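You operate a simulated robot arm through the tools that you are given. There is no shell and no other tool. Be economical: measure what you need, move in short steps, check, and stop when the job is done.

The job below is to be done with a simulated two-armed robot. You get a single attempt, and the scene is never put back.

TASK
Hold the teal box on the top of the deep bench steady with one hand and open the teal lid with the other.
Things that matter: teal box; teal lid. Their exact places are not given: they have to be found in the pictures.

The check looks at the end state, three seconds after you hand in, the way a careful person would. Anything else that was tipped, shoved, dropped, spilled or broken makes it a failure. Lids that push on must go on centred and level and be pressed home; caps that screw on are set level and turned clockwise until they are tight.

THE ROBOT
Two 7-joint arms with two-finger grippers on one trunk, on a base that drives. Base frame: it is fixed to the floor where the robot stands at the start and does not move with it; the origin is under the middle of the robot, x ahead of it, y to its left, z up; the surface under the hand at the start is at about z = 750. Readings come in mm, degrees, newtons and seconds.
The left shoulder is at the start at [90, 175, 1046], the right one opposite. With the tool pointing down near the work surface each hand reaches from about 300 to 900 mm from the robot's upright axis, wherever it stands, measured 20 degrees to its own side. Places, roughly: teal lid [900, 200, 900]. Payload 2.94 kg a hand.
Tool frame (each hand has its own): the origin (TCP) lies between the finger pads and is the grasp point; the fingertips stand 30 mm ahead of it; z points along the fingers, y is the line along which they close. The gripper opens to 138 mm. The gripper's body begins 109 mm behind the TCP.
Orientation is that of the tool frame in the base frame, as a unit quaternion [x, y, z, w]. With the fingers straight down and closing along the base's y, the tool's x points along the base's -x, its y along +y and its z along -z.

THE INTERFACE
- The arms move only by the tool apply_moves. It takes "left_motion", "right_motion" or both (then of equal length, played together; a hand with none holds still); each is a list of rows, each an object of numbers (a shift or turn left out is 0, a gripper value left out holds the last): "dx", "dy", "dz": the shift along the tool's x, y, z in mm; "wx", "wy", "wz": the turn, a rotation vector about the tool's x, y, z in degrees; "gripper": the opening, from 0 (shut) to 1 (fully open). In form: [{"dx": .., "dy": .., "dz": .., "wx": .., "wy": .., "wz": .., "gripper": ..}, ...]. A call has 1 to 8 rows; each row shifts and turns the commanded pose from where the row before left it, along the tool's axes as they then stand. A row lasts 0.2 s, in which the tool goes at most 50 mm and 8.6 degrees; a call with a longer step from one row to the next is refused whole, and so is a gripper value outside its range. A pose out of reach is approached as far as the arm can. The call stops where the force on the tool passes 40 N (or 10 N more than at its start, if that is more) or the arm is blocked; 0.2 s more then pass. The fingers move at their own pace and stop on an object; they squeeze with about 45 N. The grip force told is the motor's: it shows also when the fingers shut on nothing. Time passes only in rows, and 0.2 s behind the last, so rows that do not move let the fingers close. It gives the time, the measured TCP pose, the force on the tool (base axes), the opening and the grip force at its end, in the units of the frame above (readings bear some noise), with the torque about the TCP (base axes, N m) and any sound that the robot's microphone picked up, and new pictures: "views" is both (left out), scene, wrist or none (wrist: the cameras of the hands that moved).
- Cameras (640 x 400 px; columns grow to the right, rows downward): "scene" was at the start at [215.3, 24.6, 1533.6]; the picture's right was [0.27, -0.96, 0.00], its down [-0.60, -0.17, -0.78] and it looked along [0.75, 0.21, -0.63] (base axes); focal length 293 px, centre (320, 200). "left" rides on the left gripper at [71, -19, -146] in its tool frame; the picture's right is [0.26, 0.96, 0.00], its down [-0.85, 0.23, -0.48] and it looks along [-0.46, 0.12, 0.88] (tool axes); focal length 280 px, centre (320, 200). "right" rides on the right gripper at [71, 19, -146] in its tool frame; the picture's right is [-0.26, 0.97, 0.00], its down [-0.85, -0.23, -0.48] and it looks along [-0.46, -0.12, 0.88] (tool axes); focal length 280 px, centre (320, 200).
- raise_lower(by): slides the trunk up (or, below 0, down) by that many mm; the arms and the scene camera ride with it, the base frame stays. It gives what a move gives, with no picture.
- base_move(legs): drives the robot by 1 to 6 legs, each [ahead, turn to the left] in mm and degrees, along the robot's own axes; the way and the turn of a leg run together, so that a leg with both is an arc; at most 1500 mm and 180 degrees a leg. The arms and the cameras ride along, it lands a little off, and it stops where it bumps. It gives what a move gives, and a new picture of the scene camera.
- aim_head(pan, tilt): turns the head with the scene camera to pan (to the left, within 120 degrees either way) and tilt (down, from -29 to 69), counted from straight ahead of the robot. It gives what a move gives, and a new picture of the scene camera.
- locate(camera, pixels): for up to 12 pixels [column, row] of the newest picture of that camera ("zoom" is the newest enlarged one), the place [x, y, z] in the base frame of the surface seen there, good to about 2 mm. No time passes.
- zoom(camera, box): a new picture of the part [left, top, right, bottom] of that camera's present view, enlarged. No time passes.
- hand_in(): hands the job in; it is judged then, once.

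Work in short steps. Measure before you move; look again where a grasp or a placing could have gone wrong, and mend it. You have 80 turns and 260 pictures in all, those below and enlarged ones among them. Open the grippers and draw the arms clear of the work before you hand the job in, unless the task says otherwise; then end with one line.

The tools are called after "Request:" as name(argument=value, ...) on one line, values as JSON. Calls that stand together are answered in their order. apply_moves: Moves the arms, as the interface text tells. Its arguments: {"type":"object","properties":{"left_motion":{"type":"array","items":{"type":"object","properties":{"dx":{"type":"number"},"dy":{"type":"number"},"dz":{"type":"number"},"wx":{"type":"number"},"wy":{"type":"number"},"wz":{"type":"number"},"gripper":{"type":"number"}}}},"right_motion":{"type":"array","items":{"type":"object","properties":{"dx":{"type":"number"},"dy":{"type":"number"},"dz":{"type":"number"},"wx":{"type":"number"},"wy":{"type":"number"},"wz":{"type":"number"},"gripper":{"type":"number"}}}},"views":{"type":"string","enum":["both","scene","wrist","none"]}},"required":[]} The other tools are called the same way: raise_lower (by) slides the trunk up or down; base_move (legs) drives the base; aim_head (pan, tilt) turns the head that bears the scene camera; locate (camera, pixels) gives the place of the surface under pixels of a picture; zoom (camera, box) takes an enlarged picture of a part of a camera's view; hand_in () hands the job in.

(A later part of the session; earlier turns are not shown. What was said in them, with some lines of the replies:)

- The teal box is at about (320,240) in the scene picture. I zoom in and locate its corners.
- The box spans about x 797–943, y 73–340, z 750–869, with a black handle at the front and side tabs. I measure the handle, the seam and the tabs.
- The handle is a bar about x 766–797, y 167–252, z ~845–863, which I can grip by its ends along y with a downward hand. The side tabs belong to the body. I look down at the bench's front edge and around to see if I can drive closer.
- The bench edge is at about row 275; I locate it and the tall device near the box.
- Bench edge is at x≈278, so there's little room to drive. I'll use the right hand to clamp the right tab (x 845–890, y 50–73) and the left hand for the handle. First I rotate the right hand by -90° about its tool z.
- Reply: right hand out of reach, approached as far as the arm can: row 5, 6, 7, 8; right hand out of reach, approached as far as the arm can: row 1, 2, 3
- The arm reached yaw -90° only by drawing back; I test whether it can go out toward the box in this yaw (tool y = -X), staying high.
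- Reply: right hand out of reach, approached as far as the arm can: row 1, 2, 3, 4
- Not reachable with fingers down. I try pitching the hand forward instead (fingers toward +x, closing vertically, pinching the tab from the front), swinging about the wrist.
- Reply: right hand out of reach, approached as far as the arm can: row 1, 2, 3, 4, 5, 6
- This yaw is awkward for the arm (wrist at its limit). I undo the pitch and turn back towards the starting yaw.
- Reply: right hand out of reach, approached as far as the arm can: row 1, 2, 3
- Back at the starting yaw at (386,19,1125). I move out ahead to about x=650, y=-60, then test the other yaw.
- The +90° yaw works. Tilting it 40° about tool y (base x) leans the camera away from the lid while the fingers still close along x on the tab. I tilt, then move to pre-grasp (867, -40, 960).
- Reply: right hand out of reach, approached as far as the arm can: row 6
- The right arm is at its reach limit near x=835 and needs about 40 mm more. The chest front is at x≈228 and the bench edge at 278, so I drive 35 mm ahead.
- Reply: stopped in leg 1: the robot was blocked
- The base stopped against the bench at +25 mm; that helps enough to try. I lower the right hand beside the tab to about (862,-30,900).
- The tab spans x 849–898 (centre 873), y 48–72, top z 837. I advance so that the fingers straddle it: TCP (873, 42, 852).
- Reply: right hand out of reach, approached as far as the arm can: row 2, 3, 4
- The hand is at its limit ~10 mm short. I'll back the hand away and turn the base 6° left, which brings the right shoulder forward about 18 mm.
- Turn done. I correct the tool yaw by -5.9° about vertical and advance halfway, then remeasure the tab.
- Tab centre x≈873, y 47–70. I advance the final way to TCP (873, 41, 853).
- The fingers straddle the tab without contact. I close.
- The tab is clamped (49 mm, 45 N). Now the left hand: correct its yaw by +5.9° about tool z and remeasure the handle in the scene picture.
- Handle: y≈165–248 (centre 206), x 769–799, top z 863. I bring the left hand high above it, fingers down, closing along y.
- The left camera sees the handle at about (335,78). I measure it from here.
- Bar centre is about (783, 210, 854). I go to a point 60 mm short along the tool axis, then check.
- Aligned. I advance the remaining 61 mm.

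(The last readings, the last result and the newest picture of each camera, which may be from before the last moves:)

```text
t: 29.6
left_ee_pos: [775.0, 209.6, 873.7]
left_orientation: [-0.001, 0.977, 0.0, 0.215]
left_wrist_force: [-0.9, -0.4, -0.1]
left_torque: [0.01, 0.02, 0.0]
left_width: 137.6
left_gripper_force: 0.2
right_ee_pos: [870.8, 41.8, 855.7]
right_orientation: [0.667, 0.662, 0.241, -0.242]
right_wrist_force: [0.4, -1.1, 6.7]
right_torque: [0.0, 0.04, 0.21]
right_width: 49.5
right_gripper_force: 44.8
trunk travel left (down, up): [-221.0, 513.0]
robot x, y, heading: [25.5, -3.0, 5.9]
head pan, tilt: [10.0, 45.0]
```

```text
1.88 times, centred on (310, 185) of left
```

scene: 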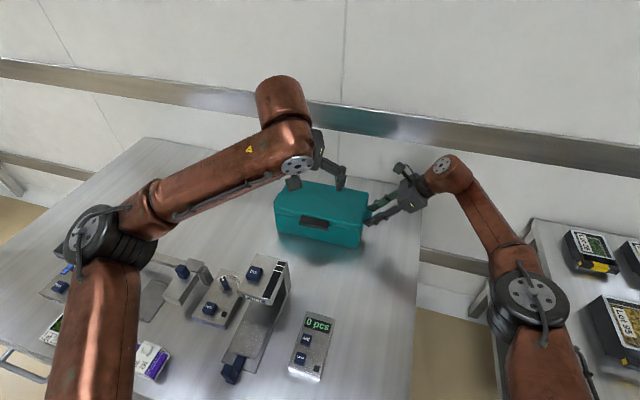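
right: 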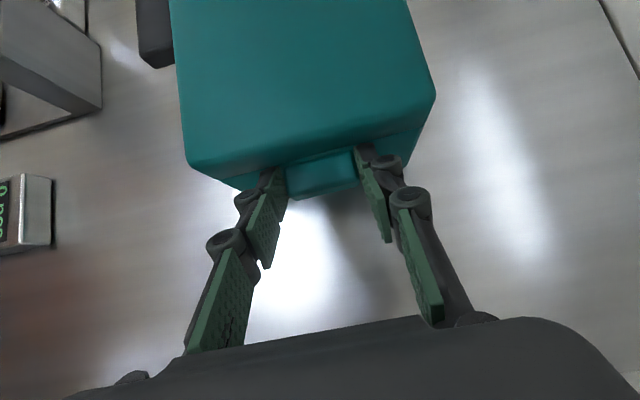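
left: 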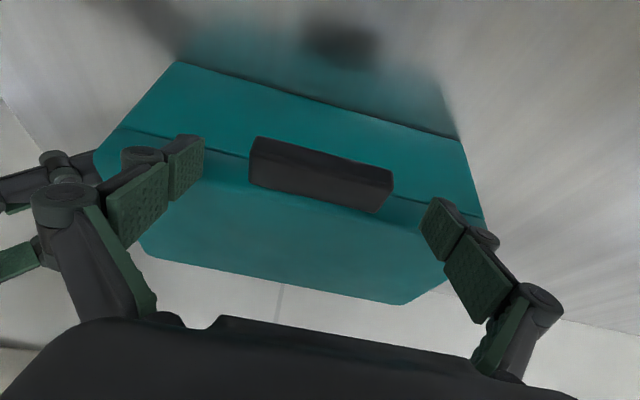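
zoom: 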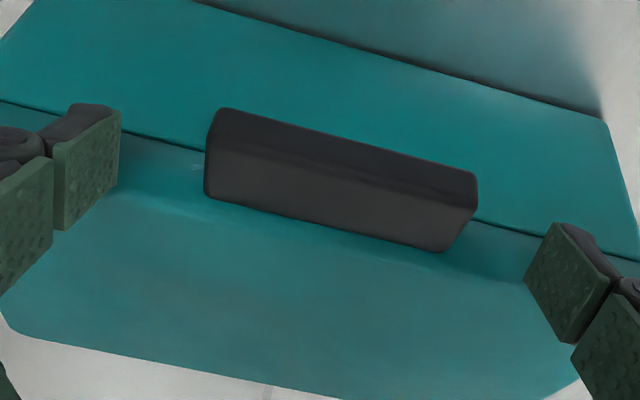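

The fingers flank the bar. I check its lower front edge for thickness, then close on it.

Request:
locate(camera="zoom", pixels=[[225, 115], [465, 178], [340, 150], [340, 180], [340, 210]])

Request:
apply_moves(left_motion=[{"gripper": 0.68}, {}, {"gripper": 0.45}, {}, {}], views="wrist")

```text
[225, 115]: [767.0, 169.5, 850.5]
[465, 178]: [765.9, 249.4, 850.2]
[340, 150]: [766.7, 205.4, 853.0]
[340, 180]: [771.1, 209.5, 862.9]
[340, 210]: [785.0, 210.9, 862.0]
```

```text
t: 30.8
left_ee_pos: [775.2, 211.6, 873.7]
left_orientation: [-0.002, 0.977, 0.001, 0.215]
left_wrist_force: [-1.3, 2.3, 0.9]
left_torque: [0.39, 0.06, -0.03]
left_width: 89.4
left_gripper_force: 45.1
right_ee_pos: [871.3, 41.7, 855.2]
right_orientation: [0.667, 0.662, 0.241, -0.242]
right_wrist_force: [1.1, -2.5, 6.4]
right_torque: [0.21, -0.07, 0.14]
right_width: 49.2
right_gripper_force: 44.5
trunk travel left (down, up): [-221.0, 513.0]
robot x, y, heading: [27.0, 3.1, 6.0]
head pan, tilt: [10.0, 45.0]
```

left: 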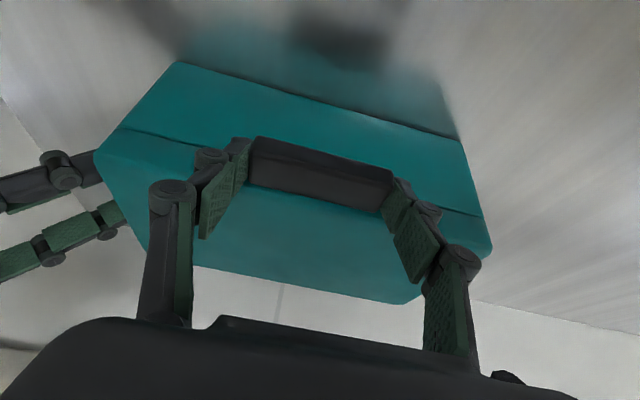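

The bar is gripped (89 mm, 45 N). I lift along an arc about the rear hinge (≈ x 946, z 844), the first 10° slowly, watching the forces.

Request:
apply_moves(left_motion=[{"dx": -4, "dz": -6}, {"dx": -4, "dz": -6}, {"dx": -4, "dz": -6}, {"dx": -4, "dz": -6}], views="scene")

Request:
zoom(camera="scene", box=[250, 140, 450, 265])

```text
t: 31.8
left_ee_pos: [778.5, 211.4, 901.0]
left_orientation: [-0.001, 0.977, 0.0, 0.214]
left_wrist_force: [2.4, 1.6, -1.6]
left_torque: [0.25, 1.43, -0.03]
left_width: 89.4
left_gripper_force: 45.2
right_ee_pos: [872.6, 42.6, 855.5]
right_orientation: [0.666, 0.663, 0.241, -0.243]
right_wrist_force: [-2.2, -5.4, 14.3]
right_torque: [-0.03, -0.25, 1.06]
right_width: 49.3
right_gripper_force: 45.0
trunk travel left (down, up): [-221.0, 513.0]
robot x, y, heading: [24.2, 3.4, 5.9]
head pan, tilt: [10.0, 45.0]
```

scene: 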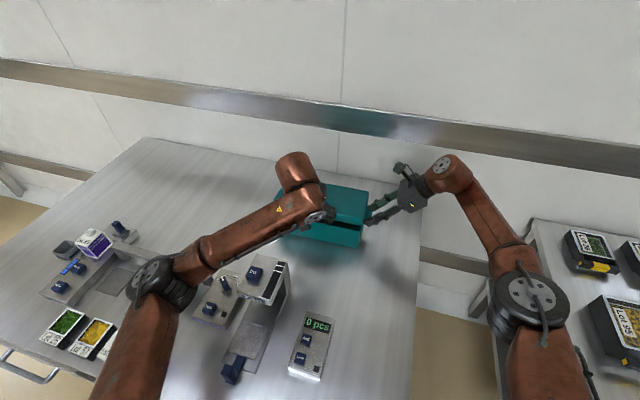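

```text
3.20 times, centred on (350, 202) of scene
```

zoom: 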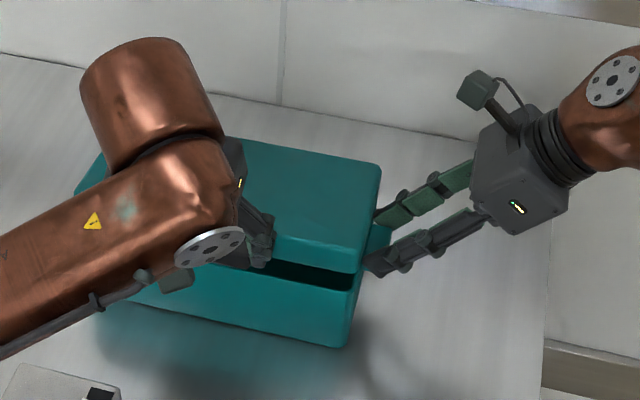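

The lid opens on its rear hinge with the box staying put. I continue the arc to about 50°.

Request:
apply_moves(left_motion=[{"dx": -9.6, "dz": -10.5}, {"dx": -10, "dz": -10}, {"dx": -11.2, "dz": -9}, {"dx": -11.7, "dz": -7.8}, {"dx": -12.6, "dz": -6.8}, {"dx": -12.9, "dz": -5.8}, {"dx": -13.5, "dz": -4.5}, {"dx": -13.8, "dz": -3.5}], views="both")

Request:
zoom(camera="scene", box=[230, 110, 450, 265])

```text
t: 33.6
left_ee_pos: [840.9, 210.5, 994.3]
left_orientation: [0.0, 0.977, -0.001, 0.216]
left_wrist_force: [-7.9, -6.0, 1.5]
left_torque: [-0.01, 0.99, -0.02]
left_width: 89.5
left_gripper_force: 37.5
right_ee_pos: [870.5, 42.9, 855.7]
right_orientation: [0.667, 0.662, 0.242, -0.242]
right_wrist_force: [9.5, 5.8, 6.0]
right_torque: [0.6, -0.23, -0.81]
right_width: 49.6
right_gripper_force: 44.4
trunk travel left (down, up): [-221.0, 513.0]
robot x, y, heading: [29.9, 1.2, 6.0]
head pan, tilt: [10.0, 45.0]
```

scene: 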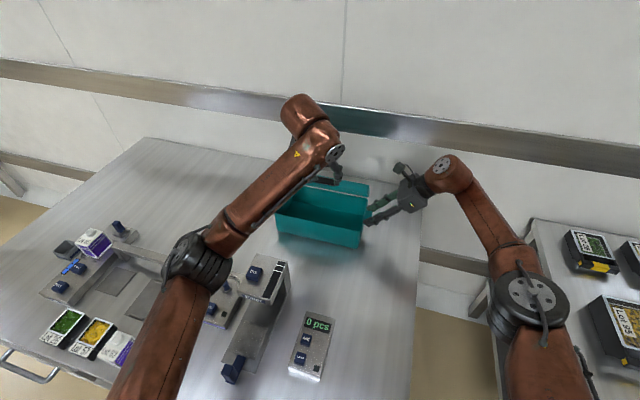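
left: 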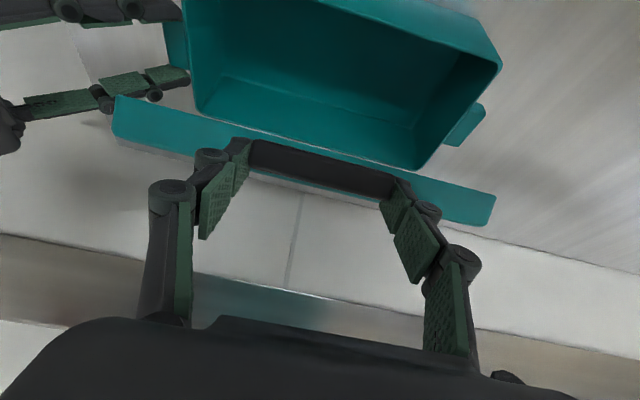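

```text
2.58 times, centred on (340, 188) of scene
```

zoom: 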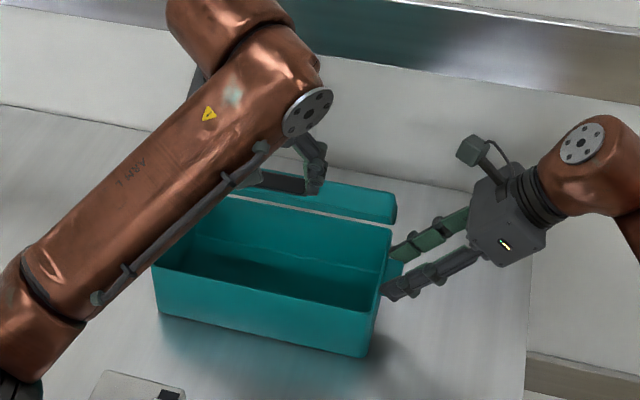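

Lid at about 50°, forces small. I continue to about 85°.

Request:
apply_moves(left_motion=[{"dx": -14.1, "dz": -2}, {"dx": -14.1, "dz": -1}, {"dx": -14.2, "dz": 0.4}, {"dx": -14.2, "dz": 1.5}, {"dx": -14, "dz": 2.8}, {"dx": -13.6, "dz": 4}, {"dx": -13.2, "dz": 5.2}], views="both")

Request:
zoom(camera="scene", box=[230, 90, 450, 245])

```text
t: 35.2
left_ee_pos: [927.7, 205.9, 1025.4]
left_orientation: [0.007, 0.977, 0.004, 0.213]
left_wrist_force: [-4.8, 6.7, 17.3]
left_torque: [0.09, 0.51, 1.15]
left_width: 89.5
left_gripper_force: 45.3
left hand out of reach, approached as far as the arm can: row 7
right_ee_pos: [870.7, 40.4, 856.4]
right_orientation: [0.668, 0.661, 0.24, -0.241]
right_wrist_force: [4.5, -4.6, 0.8]
right_torque: [0.81, 0.12, -1.16]
right_width: 49.3
right_gripper_force: 45.0
trunk travel left (down, up): [-221.0, 513.0]
robot x, y, heading: [23.2, -0.9, 6.0]
head pan, tilt: [10.0, 45.0]
```

scene: 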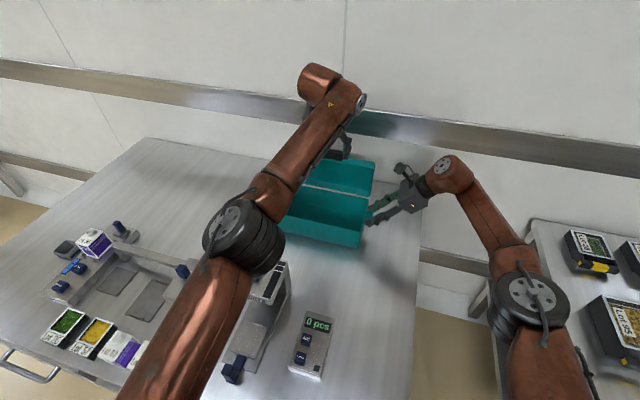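
left: 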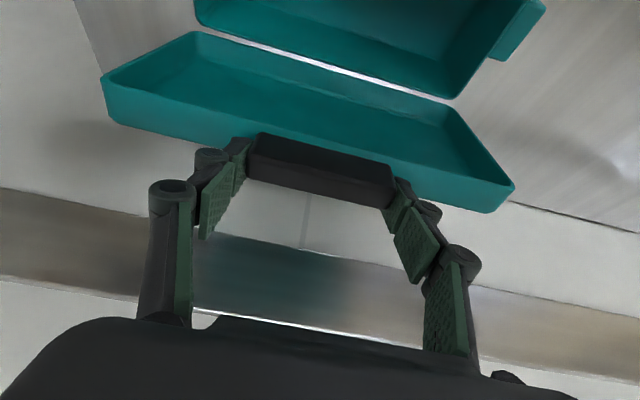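

```text
2.58 times, centred on (340, 168) of scene
```

zoom: 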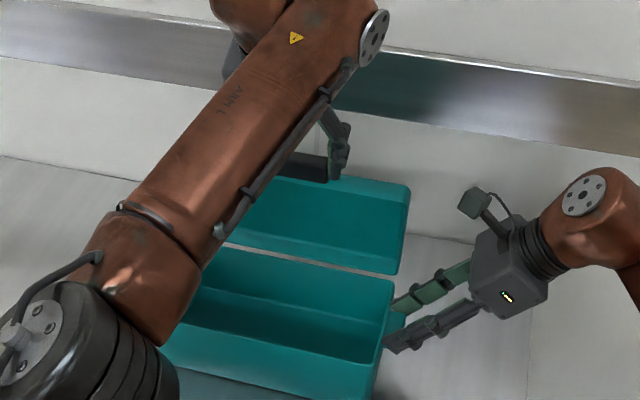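

Lid is around 80–85°, and the left arm is at full reach. I pitch the left hand forward about the bar (25° more) to gain reach.

Request:
apply_moves(left_motion=[{"wy": -8.5, "dx": 3}, {"wy": -8.5, "dx": 3}, {"wy": -8.5, "dx": 3}], views="wrist")

```text
t: 36.0
left_ee_pos: [924.4, 210.5, 1019.2]
left_orientation: [-0.001, 0.905, 0.0, 0.425]
left_wrist_force: [-8.6, -7.4, 1.3]
left_torque: [-0.04, 1.41, -0.56]
left_width: 89.5
left_gripper_force: 44.9
right_ee_pos: [872.4, 42.3, 855.0]
right_orientation: [0.666, 0.662, 0.243, -0.243]
right_wrist_force: [6.8, 7.6, 2.9]
right_torque: [-0.04, -0.48, -0.54]
right_width: 49.1
right_gripper_force: 44.8
trunk travel left (down, up): [-221.0, 513.0]
robot x, y, heading: [25.9, 0.6, 6.0]
head pan, tilt: [10.0, 45.0]
```

left: 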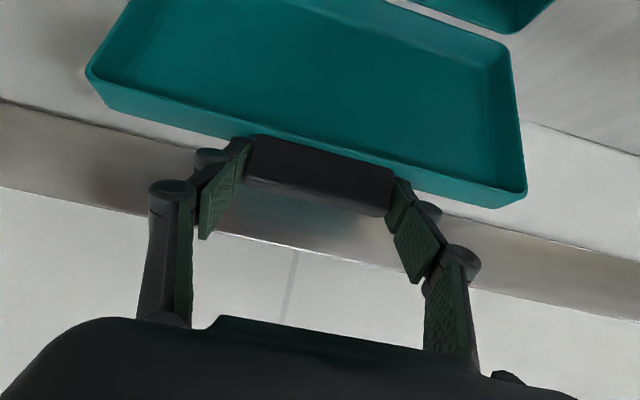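

Bar is now at about θ≈84° with reach regained. I continue the arc to about 108°.

Request:
apply_moves(left_motion=[{"dx": -6, "dz": 6.1}, {"dx": -6, "dz": 6.1}, {"dx": -7.5, "dz": 12}, {"dx": -7.3, "dz": 12.3}, {"dx": -5.5, "dz": 13}, {"dx": -4.8, "dz": 13}], views="both")

Request:
zoom(camera="scene", box=[230, 90, 450, 245])

```text
t: 37.4
left_ee_pos: [997.9, 207.4, 1010.0]
left_orientation: [0.0, 0.905, -0.001, 0.426]
left_wrist_force: [-16.9, -16.3, 6.6]
left_torque: [0.21, 1.27, -0.39]
left_width: 89.3
left_gripper_force: 45.0
right_ee_pos: [872.5, 42.3, 856.9]
right_orientation: [0.667, 0.662, 0.242, -0.243]
right_wrist_force: [17.8, 20.2, 2.4]
right_torque: [0.4, 0.62, -0.55]
right_width: 49.3
right_gripper_force: 44.9
trunk travel left (down, up): [-221.0, 513.0]
robot x, y, heading: [26.7, 5.0, 5.7]
head pan, tilt: [10.0, 45.0]
```

scene: 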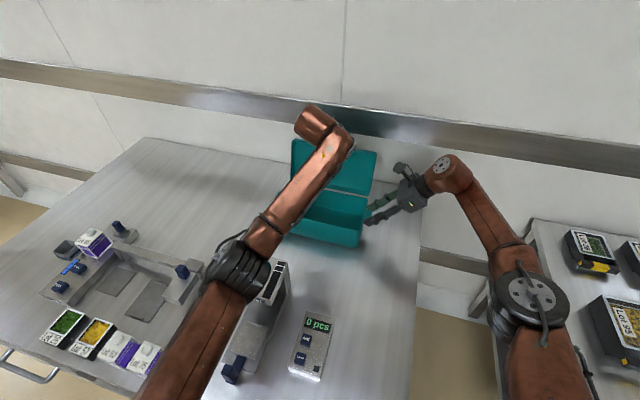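
left: 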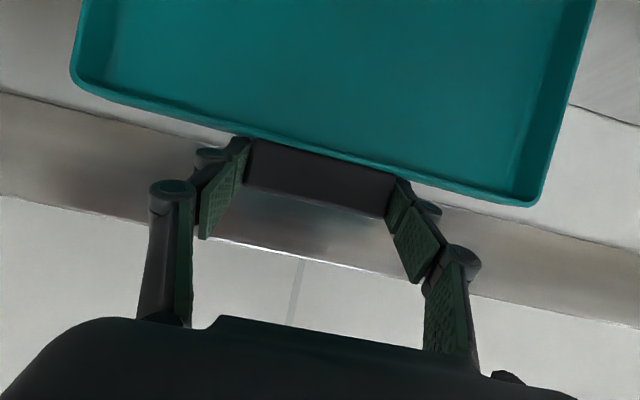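

```text
2.58 times, centred on (340, 168) of scene
```

zoom: 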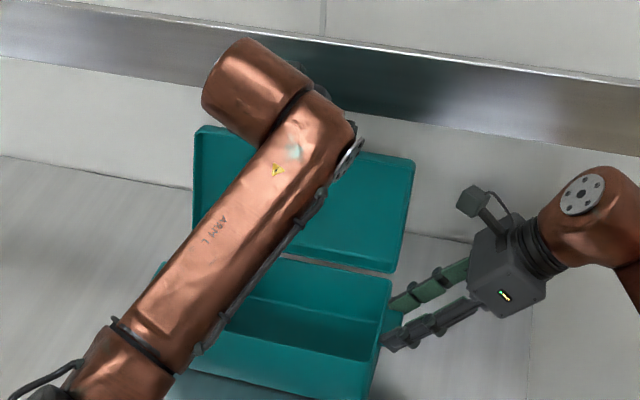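

Lid at ≈110°, past vertical. I release the bar with the left hand in place and look.

Request:
apply_moves(left_motion=[{"gripper": 0.75}, {"gripper": 0.95}, {}, {}], views="wrist")

```text
t: 38.4
left_ee_pos: [997.4, 210.7, 1008.9]
left_orientation: [-0.001, 0.905, 0.001, 0.425]
left_wrist_force: [-0.3, -0.4, 0.1]
left_torque: [0.01, 0.0, -0.05]
left_width: 130.9
left_gripper_force: 0.0
right_ee_pos: [871.8, 42.1, 854.7]
right_orientation: [0.667, 0.662, 0.241, -0.242]
right_wrist_force: [-3.1, -0.5, 8.1]
right_torque: [-0.49, 0.37, 0.59]
right_width: 49.2
right_gripper_force: 45.0
trunk travel left (down, up): [-221.0, 513.0]
robot x, y, heading: [28.3, 1.2, 5.7]
head pan, tilt: [10.0, 45.0]
```

left: 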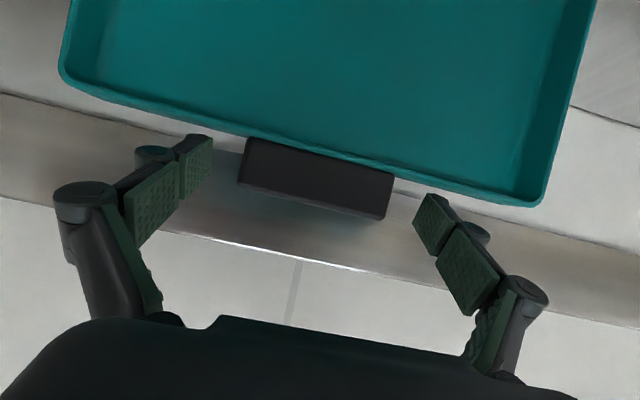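

The lid stays open on its own. I retreat the left hand along its axis (back and up).

Request:
apply_moves(left_motion=[{"dz": -30}, {"dz": -40}, {"dz": -45}, {"dz": -45}, {"dz": -45}, {"dz": -45}], views="scene")

Request:
zoom(camera="scene", box=[230, 90, 450, 245])

```text
t: 39.8
left_ee_pos: [806.8, 212.3, 1169.4]
left_orientation: [-0.001, 0.905, 0.001, 0.425]
left_wrist_force: [0.0, 0.1, 0.1]
left_torque: [-0.01, -0.01, -0.01]
left_width: 131.0
left_gripper_force: 0.1
right_ee_pos: [871.3, 41.8, 854.5]
right_orientation: [0.667, 0.662, 0.242, -0.242]
right_wrist_force: [-0.5, -1.9, 2.7]
right_torque: [-0.5, 0.95, 0.41]
right_width: 49.2
right_gripper_force: 44.6
trunk travel left (down, up): [-221.0, 513.0]
robot x, y, heading: [25.0, -1.2, 6.0]
head pan, tilt: [10.0, 45.0]
```

scene: 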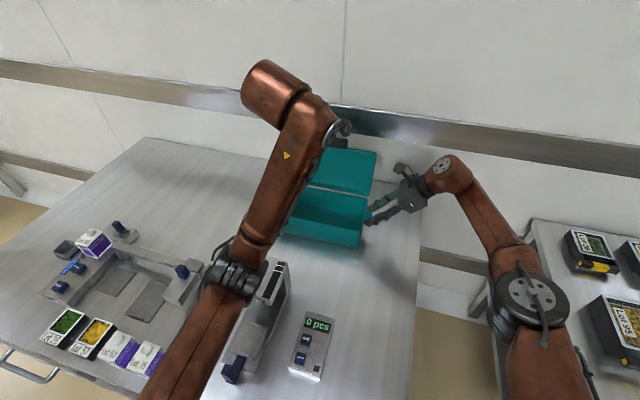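

```text
2.58 times, centred on (340, 168) of scene
```

zoom: 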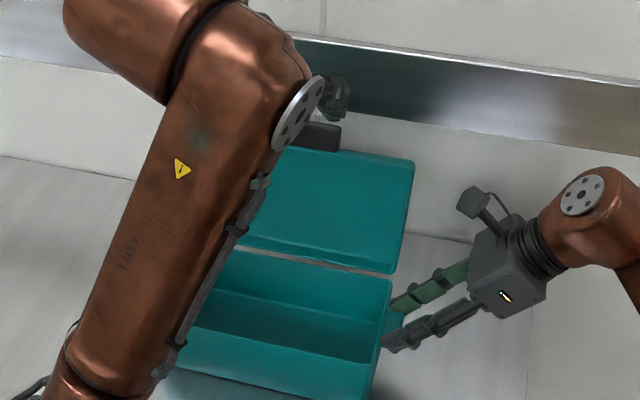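

The lid is standing open. I move the left hand aside to the left and level it; then release the right tab.

Request:
apply_moves(left_motion=[{"dy": 40}, {"dy": 40, "wy": 8, "dz": -10}, {"dy": 40, "wy": 8, "dz": -10}, {"dy": 40, "wy": 8, "dz": -10}, {"dy": 30, "wy": 8, "dz": -10}, {"dx": 30}, {"dx": 30}], views="none")

Request:
apply_moves(right_motion=[{"gripper": 0.5}, {"gripper": 0.75}, {}, {}], views="both")

```text
t: 41.4
left_ee_pos: [724.6, 402.0, 1180.1]
left_orientation: [-0.001, 0.987, 0.0, 0.158]
left_wrist_force: [0.9, -0.2, -0.3]
left_torque: [-0.01, 0.0, 0.0]
left_width: 131.3
left_gripper_force: 0.0
right_ee_pos: [871.4, 43.8, 854.6]
right_orientation: [0.667, 0.662, 0.241, -0.243]
right_wrist_force: [-0.9, -0.2, 3.4]
right_torque: [-0.13, 0.08, -0.46]
right_width: 49.3
right_gripper_force: 44.8
trunk travel left (down, up): [-221.0, 513.0]
robot x, y, heading: [25.6, 0.3, 6.1]
head pan, tilt: [10.0, 45.0]
```

```text
t: 42.4
left_ee_pos: [726.0, 400.7, 1180.7]
left_orientation: [-0.002, 0.987, 0.001, 0.159]
left_wrist_force: [0.3, -0.4, -0.8]
left_torque: [0.0, -0.02, 0.0]
left_width: 131.1
left_gripper_force: 0.0
right_ee_pos: [873.0, 44.1, 854.5]
right_orientation: [0.666, 0.663, 0.241, -0.243]
right_wrist_force: [0.7, -0.3, 0.0]
right_torque: [-0.02, 0.01, -0.02]
right_width: 103.6
right_gripper_force: 0.0
trunk travel left (down, up): [-221.0, 513.0]
robot x, y, heading: [26.0, 3.0, 5.9]
head pan, tilt: [10.0, 45.0]
```

scene: 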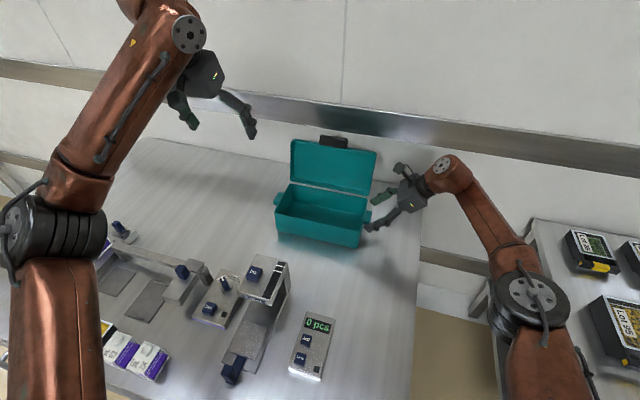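
right: 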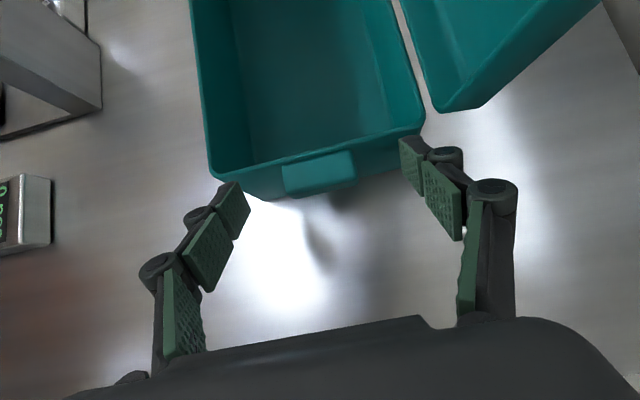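

The box is unmoved and the lid stays open. I withdraw the right hand along its axis.

Request:
apply_moves(right_motion=[{"dz": -25}, {"dz": -35}, {"dz": -40}, {"dz": -40}, {"dz": -30, "dy": -20}], views="scene")

Request:
zoom(camera="scene", box=[230, 110, 450, 265])

Request:
locate(camera="scene", pixels=[[276, 212], [276, 232], [358, 245], [360, 224], [334, 143], [295, 142], [372, 152], [300, 180]])

```text
t: 43.6
left_ee_pos: [725.5, 400.3, 1182.2]
left_orientation: [0.001, 0.987, 0.0, 0.16]
left_wrist_force: [-0.3, -0.3, 0.9]
left_torque: [0.05, -0.03, 0.0]
left_width: 131.0
left_gripper_force: 0.0
right_ee_pos: [853.1, -68.7, 985.6]
right_orientation: [0.667, 0.662, 0.242, -0.243]
right_wrist_force: [-0.3, -0.4, 0.0]
right_torque: [0.04, -0.05, -0.06]
right_width: 103.2
right_gripper_force: 0.0
trunk travel left (down, up): [-221.0, 513.0]
robot x, y, heading: [29.9, 1.5, 5.7]
head pan, tilt: [10.0, 45.0]
```

scene: 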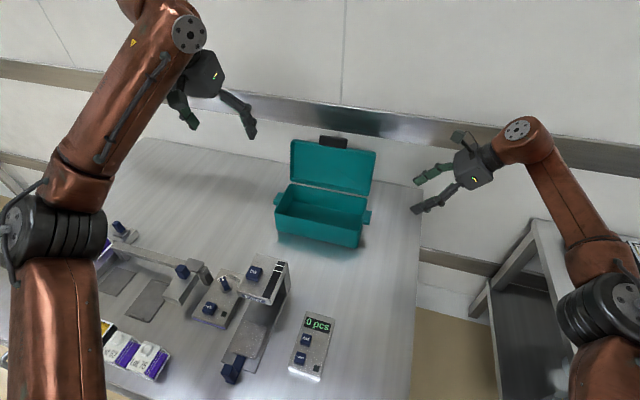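

```text
2.58 times, centred on (340, 188) of scene
```

zoom: 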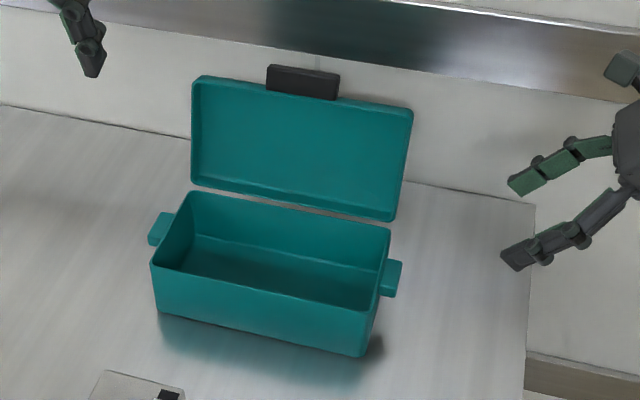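

```text
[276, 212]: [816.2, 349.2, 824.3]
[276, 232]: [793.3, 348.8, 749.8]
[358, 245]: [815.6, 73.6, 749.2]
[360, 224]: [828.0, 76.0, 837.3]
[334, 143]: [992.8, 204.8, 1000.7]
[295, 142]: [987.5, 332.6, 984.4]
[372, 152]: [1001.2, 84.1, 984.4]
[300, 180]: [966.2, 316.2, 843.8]
```

The box stands where it was, the lid is open at about 105–110° and stays there, and both hands are clear and open. I hand in.

Request:
hand_in()

```text
The job is handed in.
```

I clamped the teal box's right side tab with the right hand and opened the teal lid with the left. The lid is at about 105–110°, stays open on its own, and both hands are open and clear. The job is handed in.
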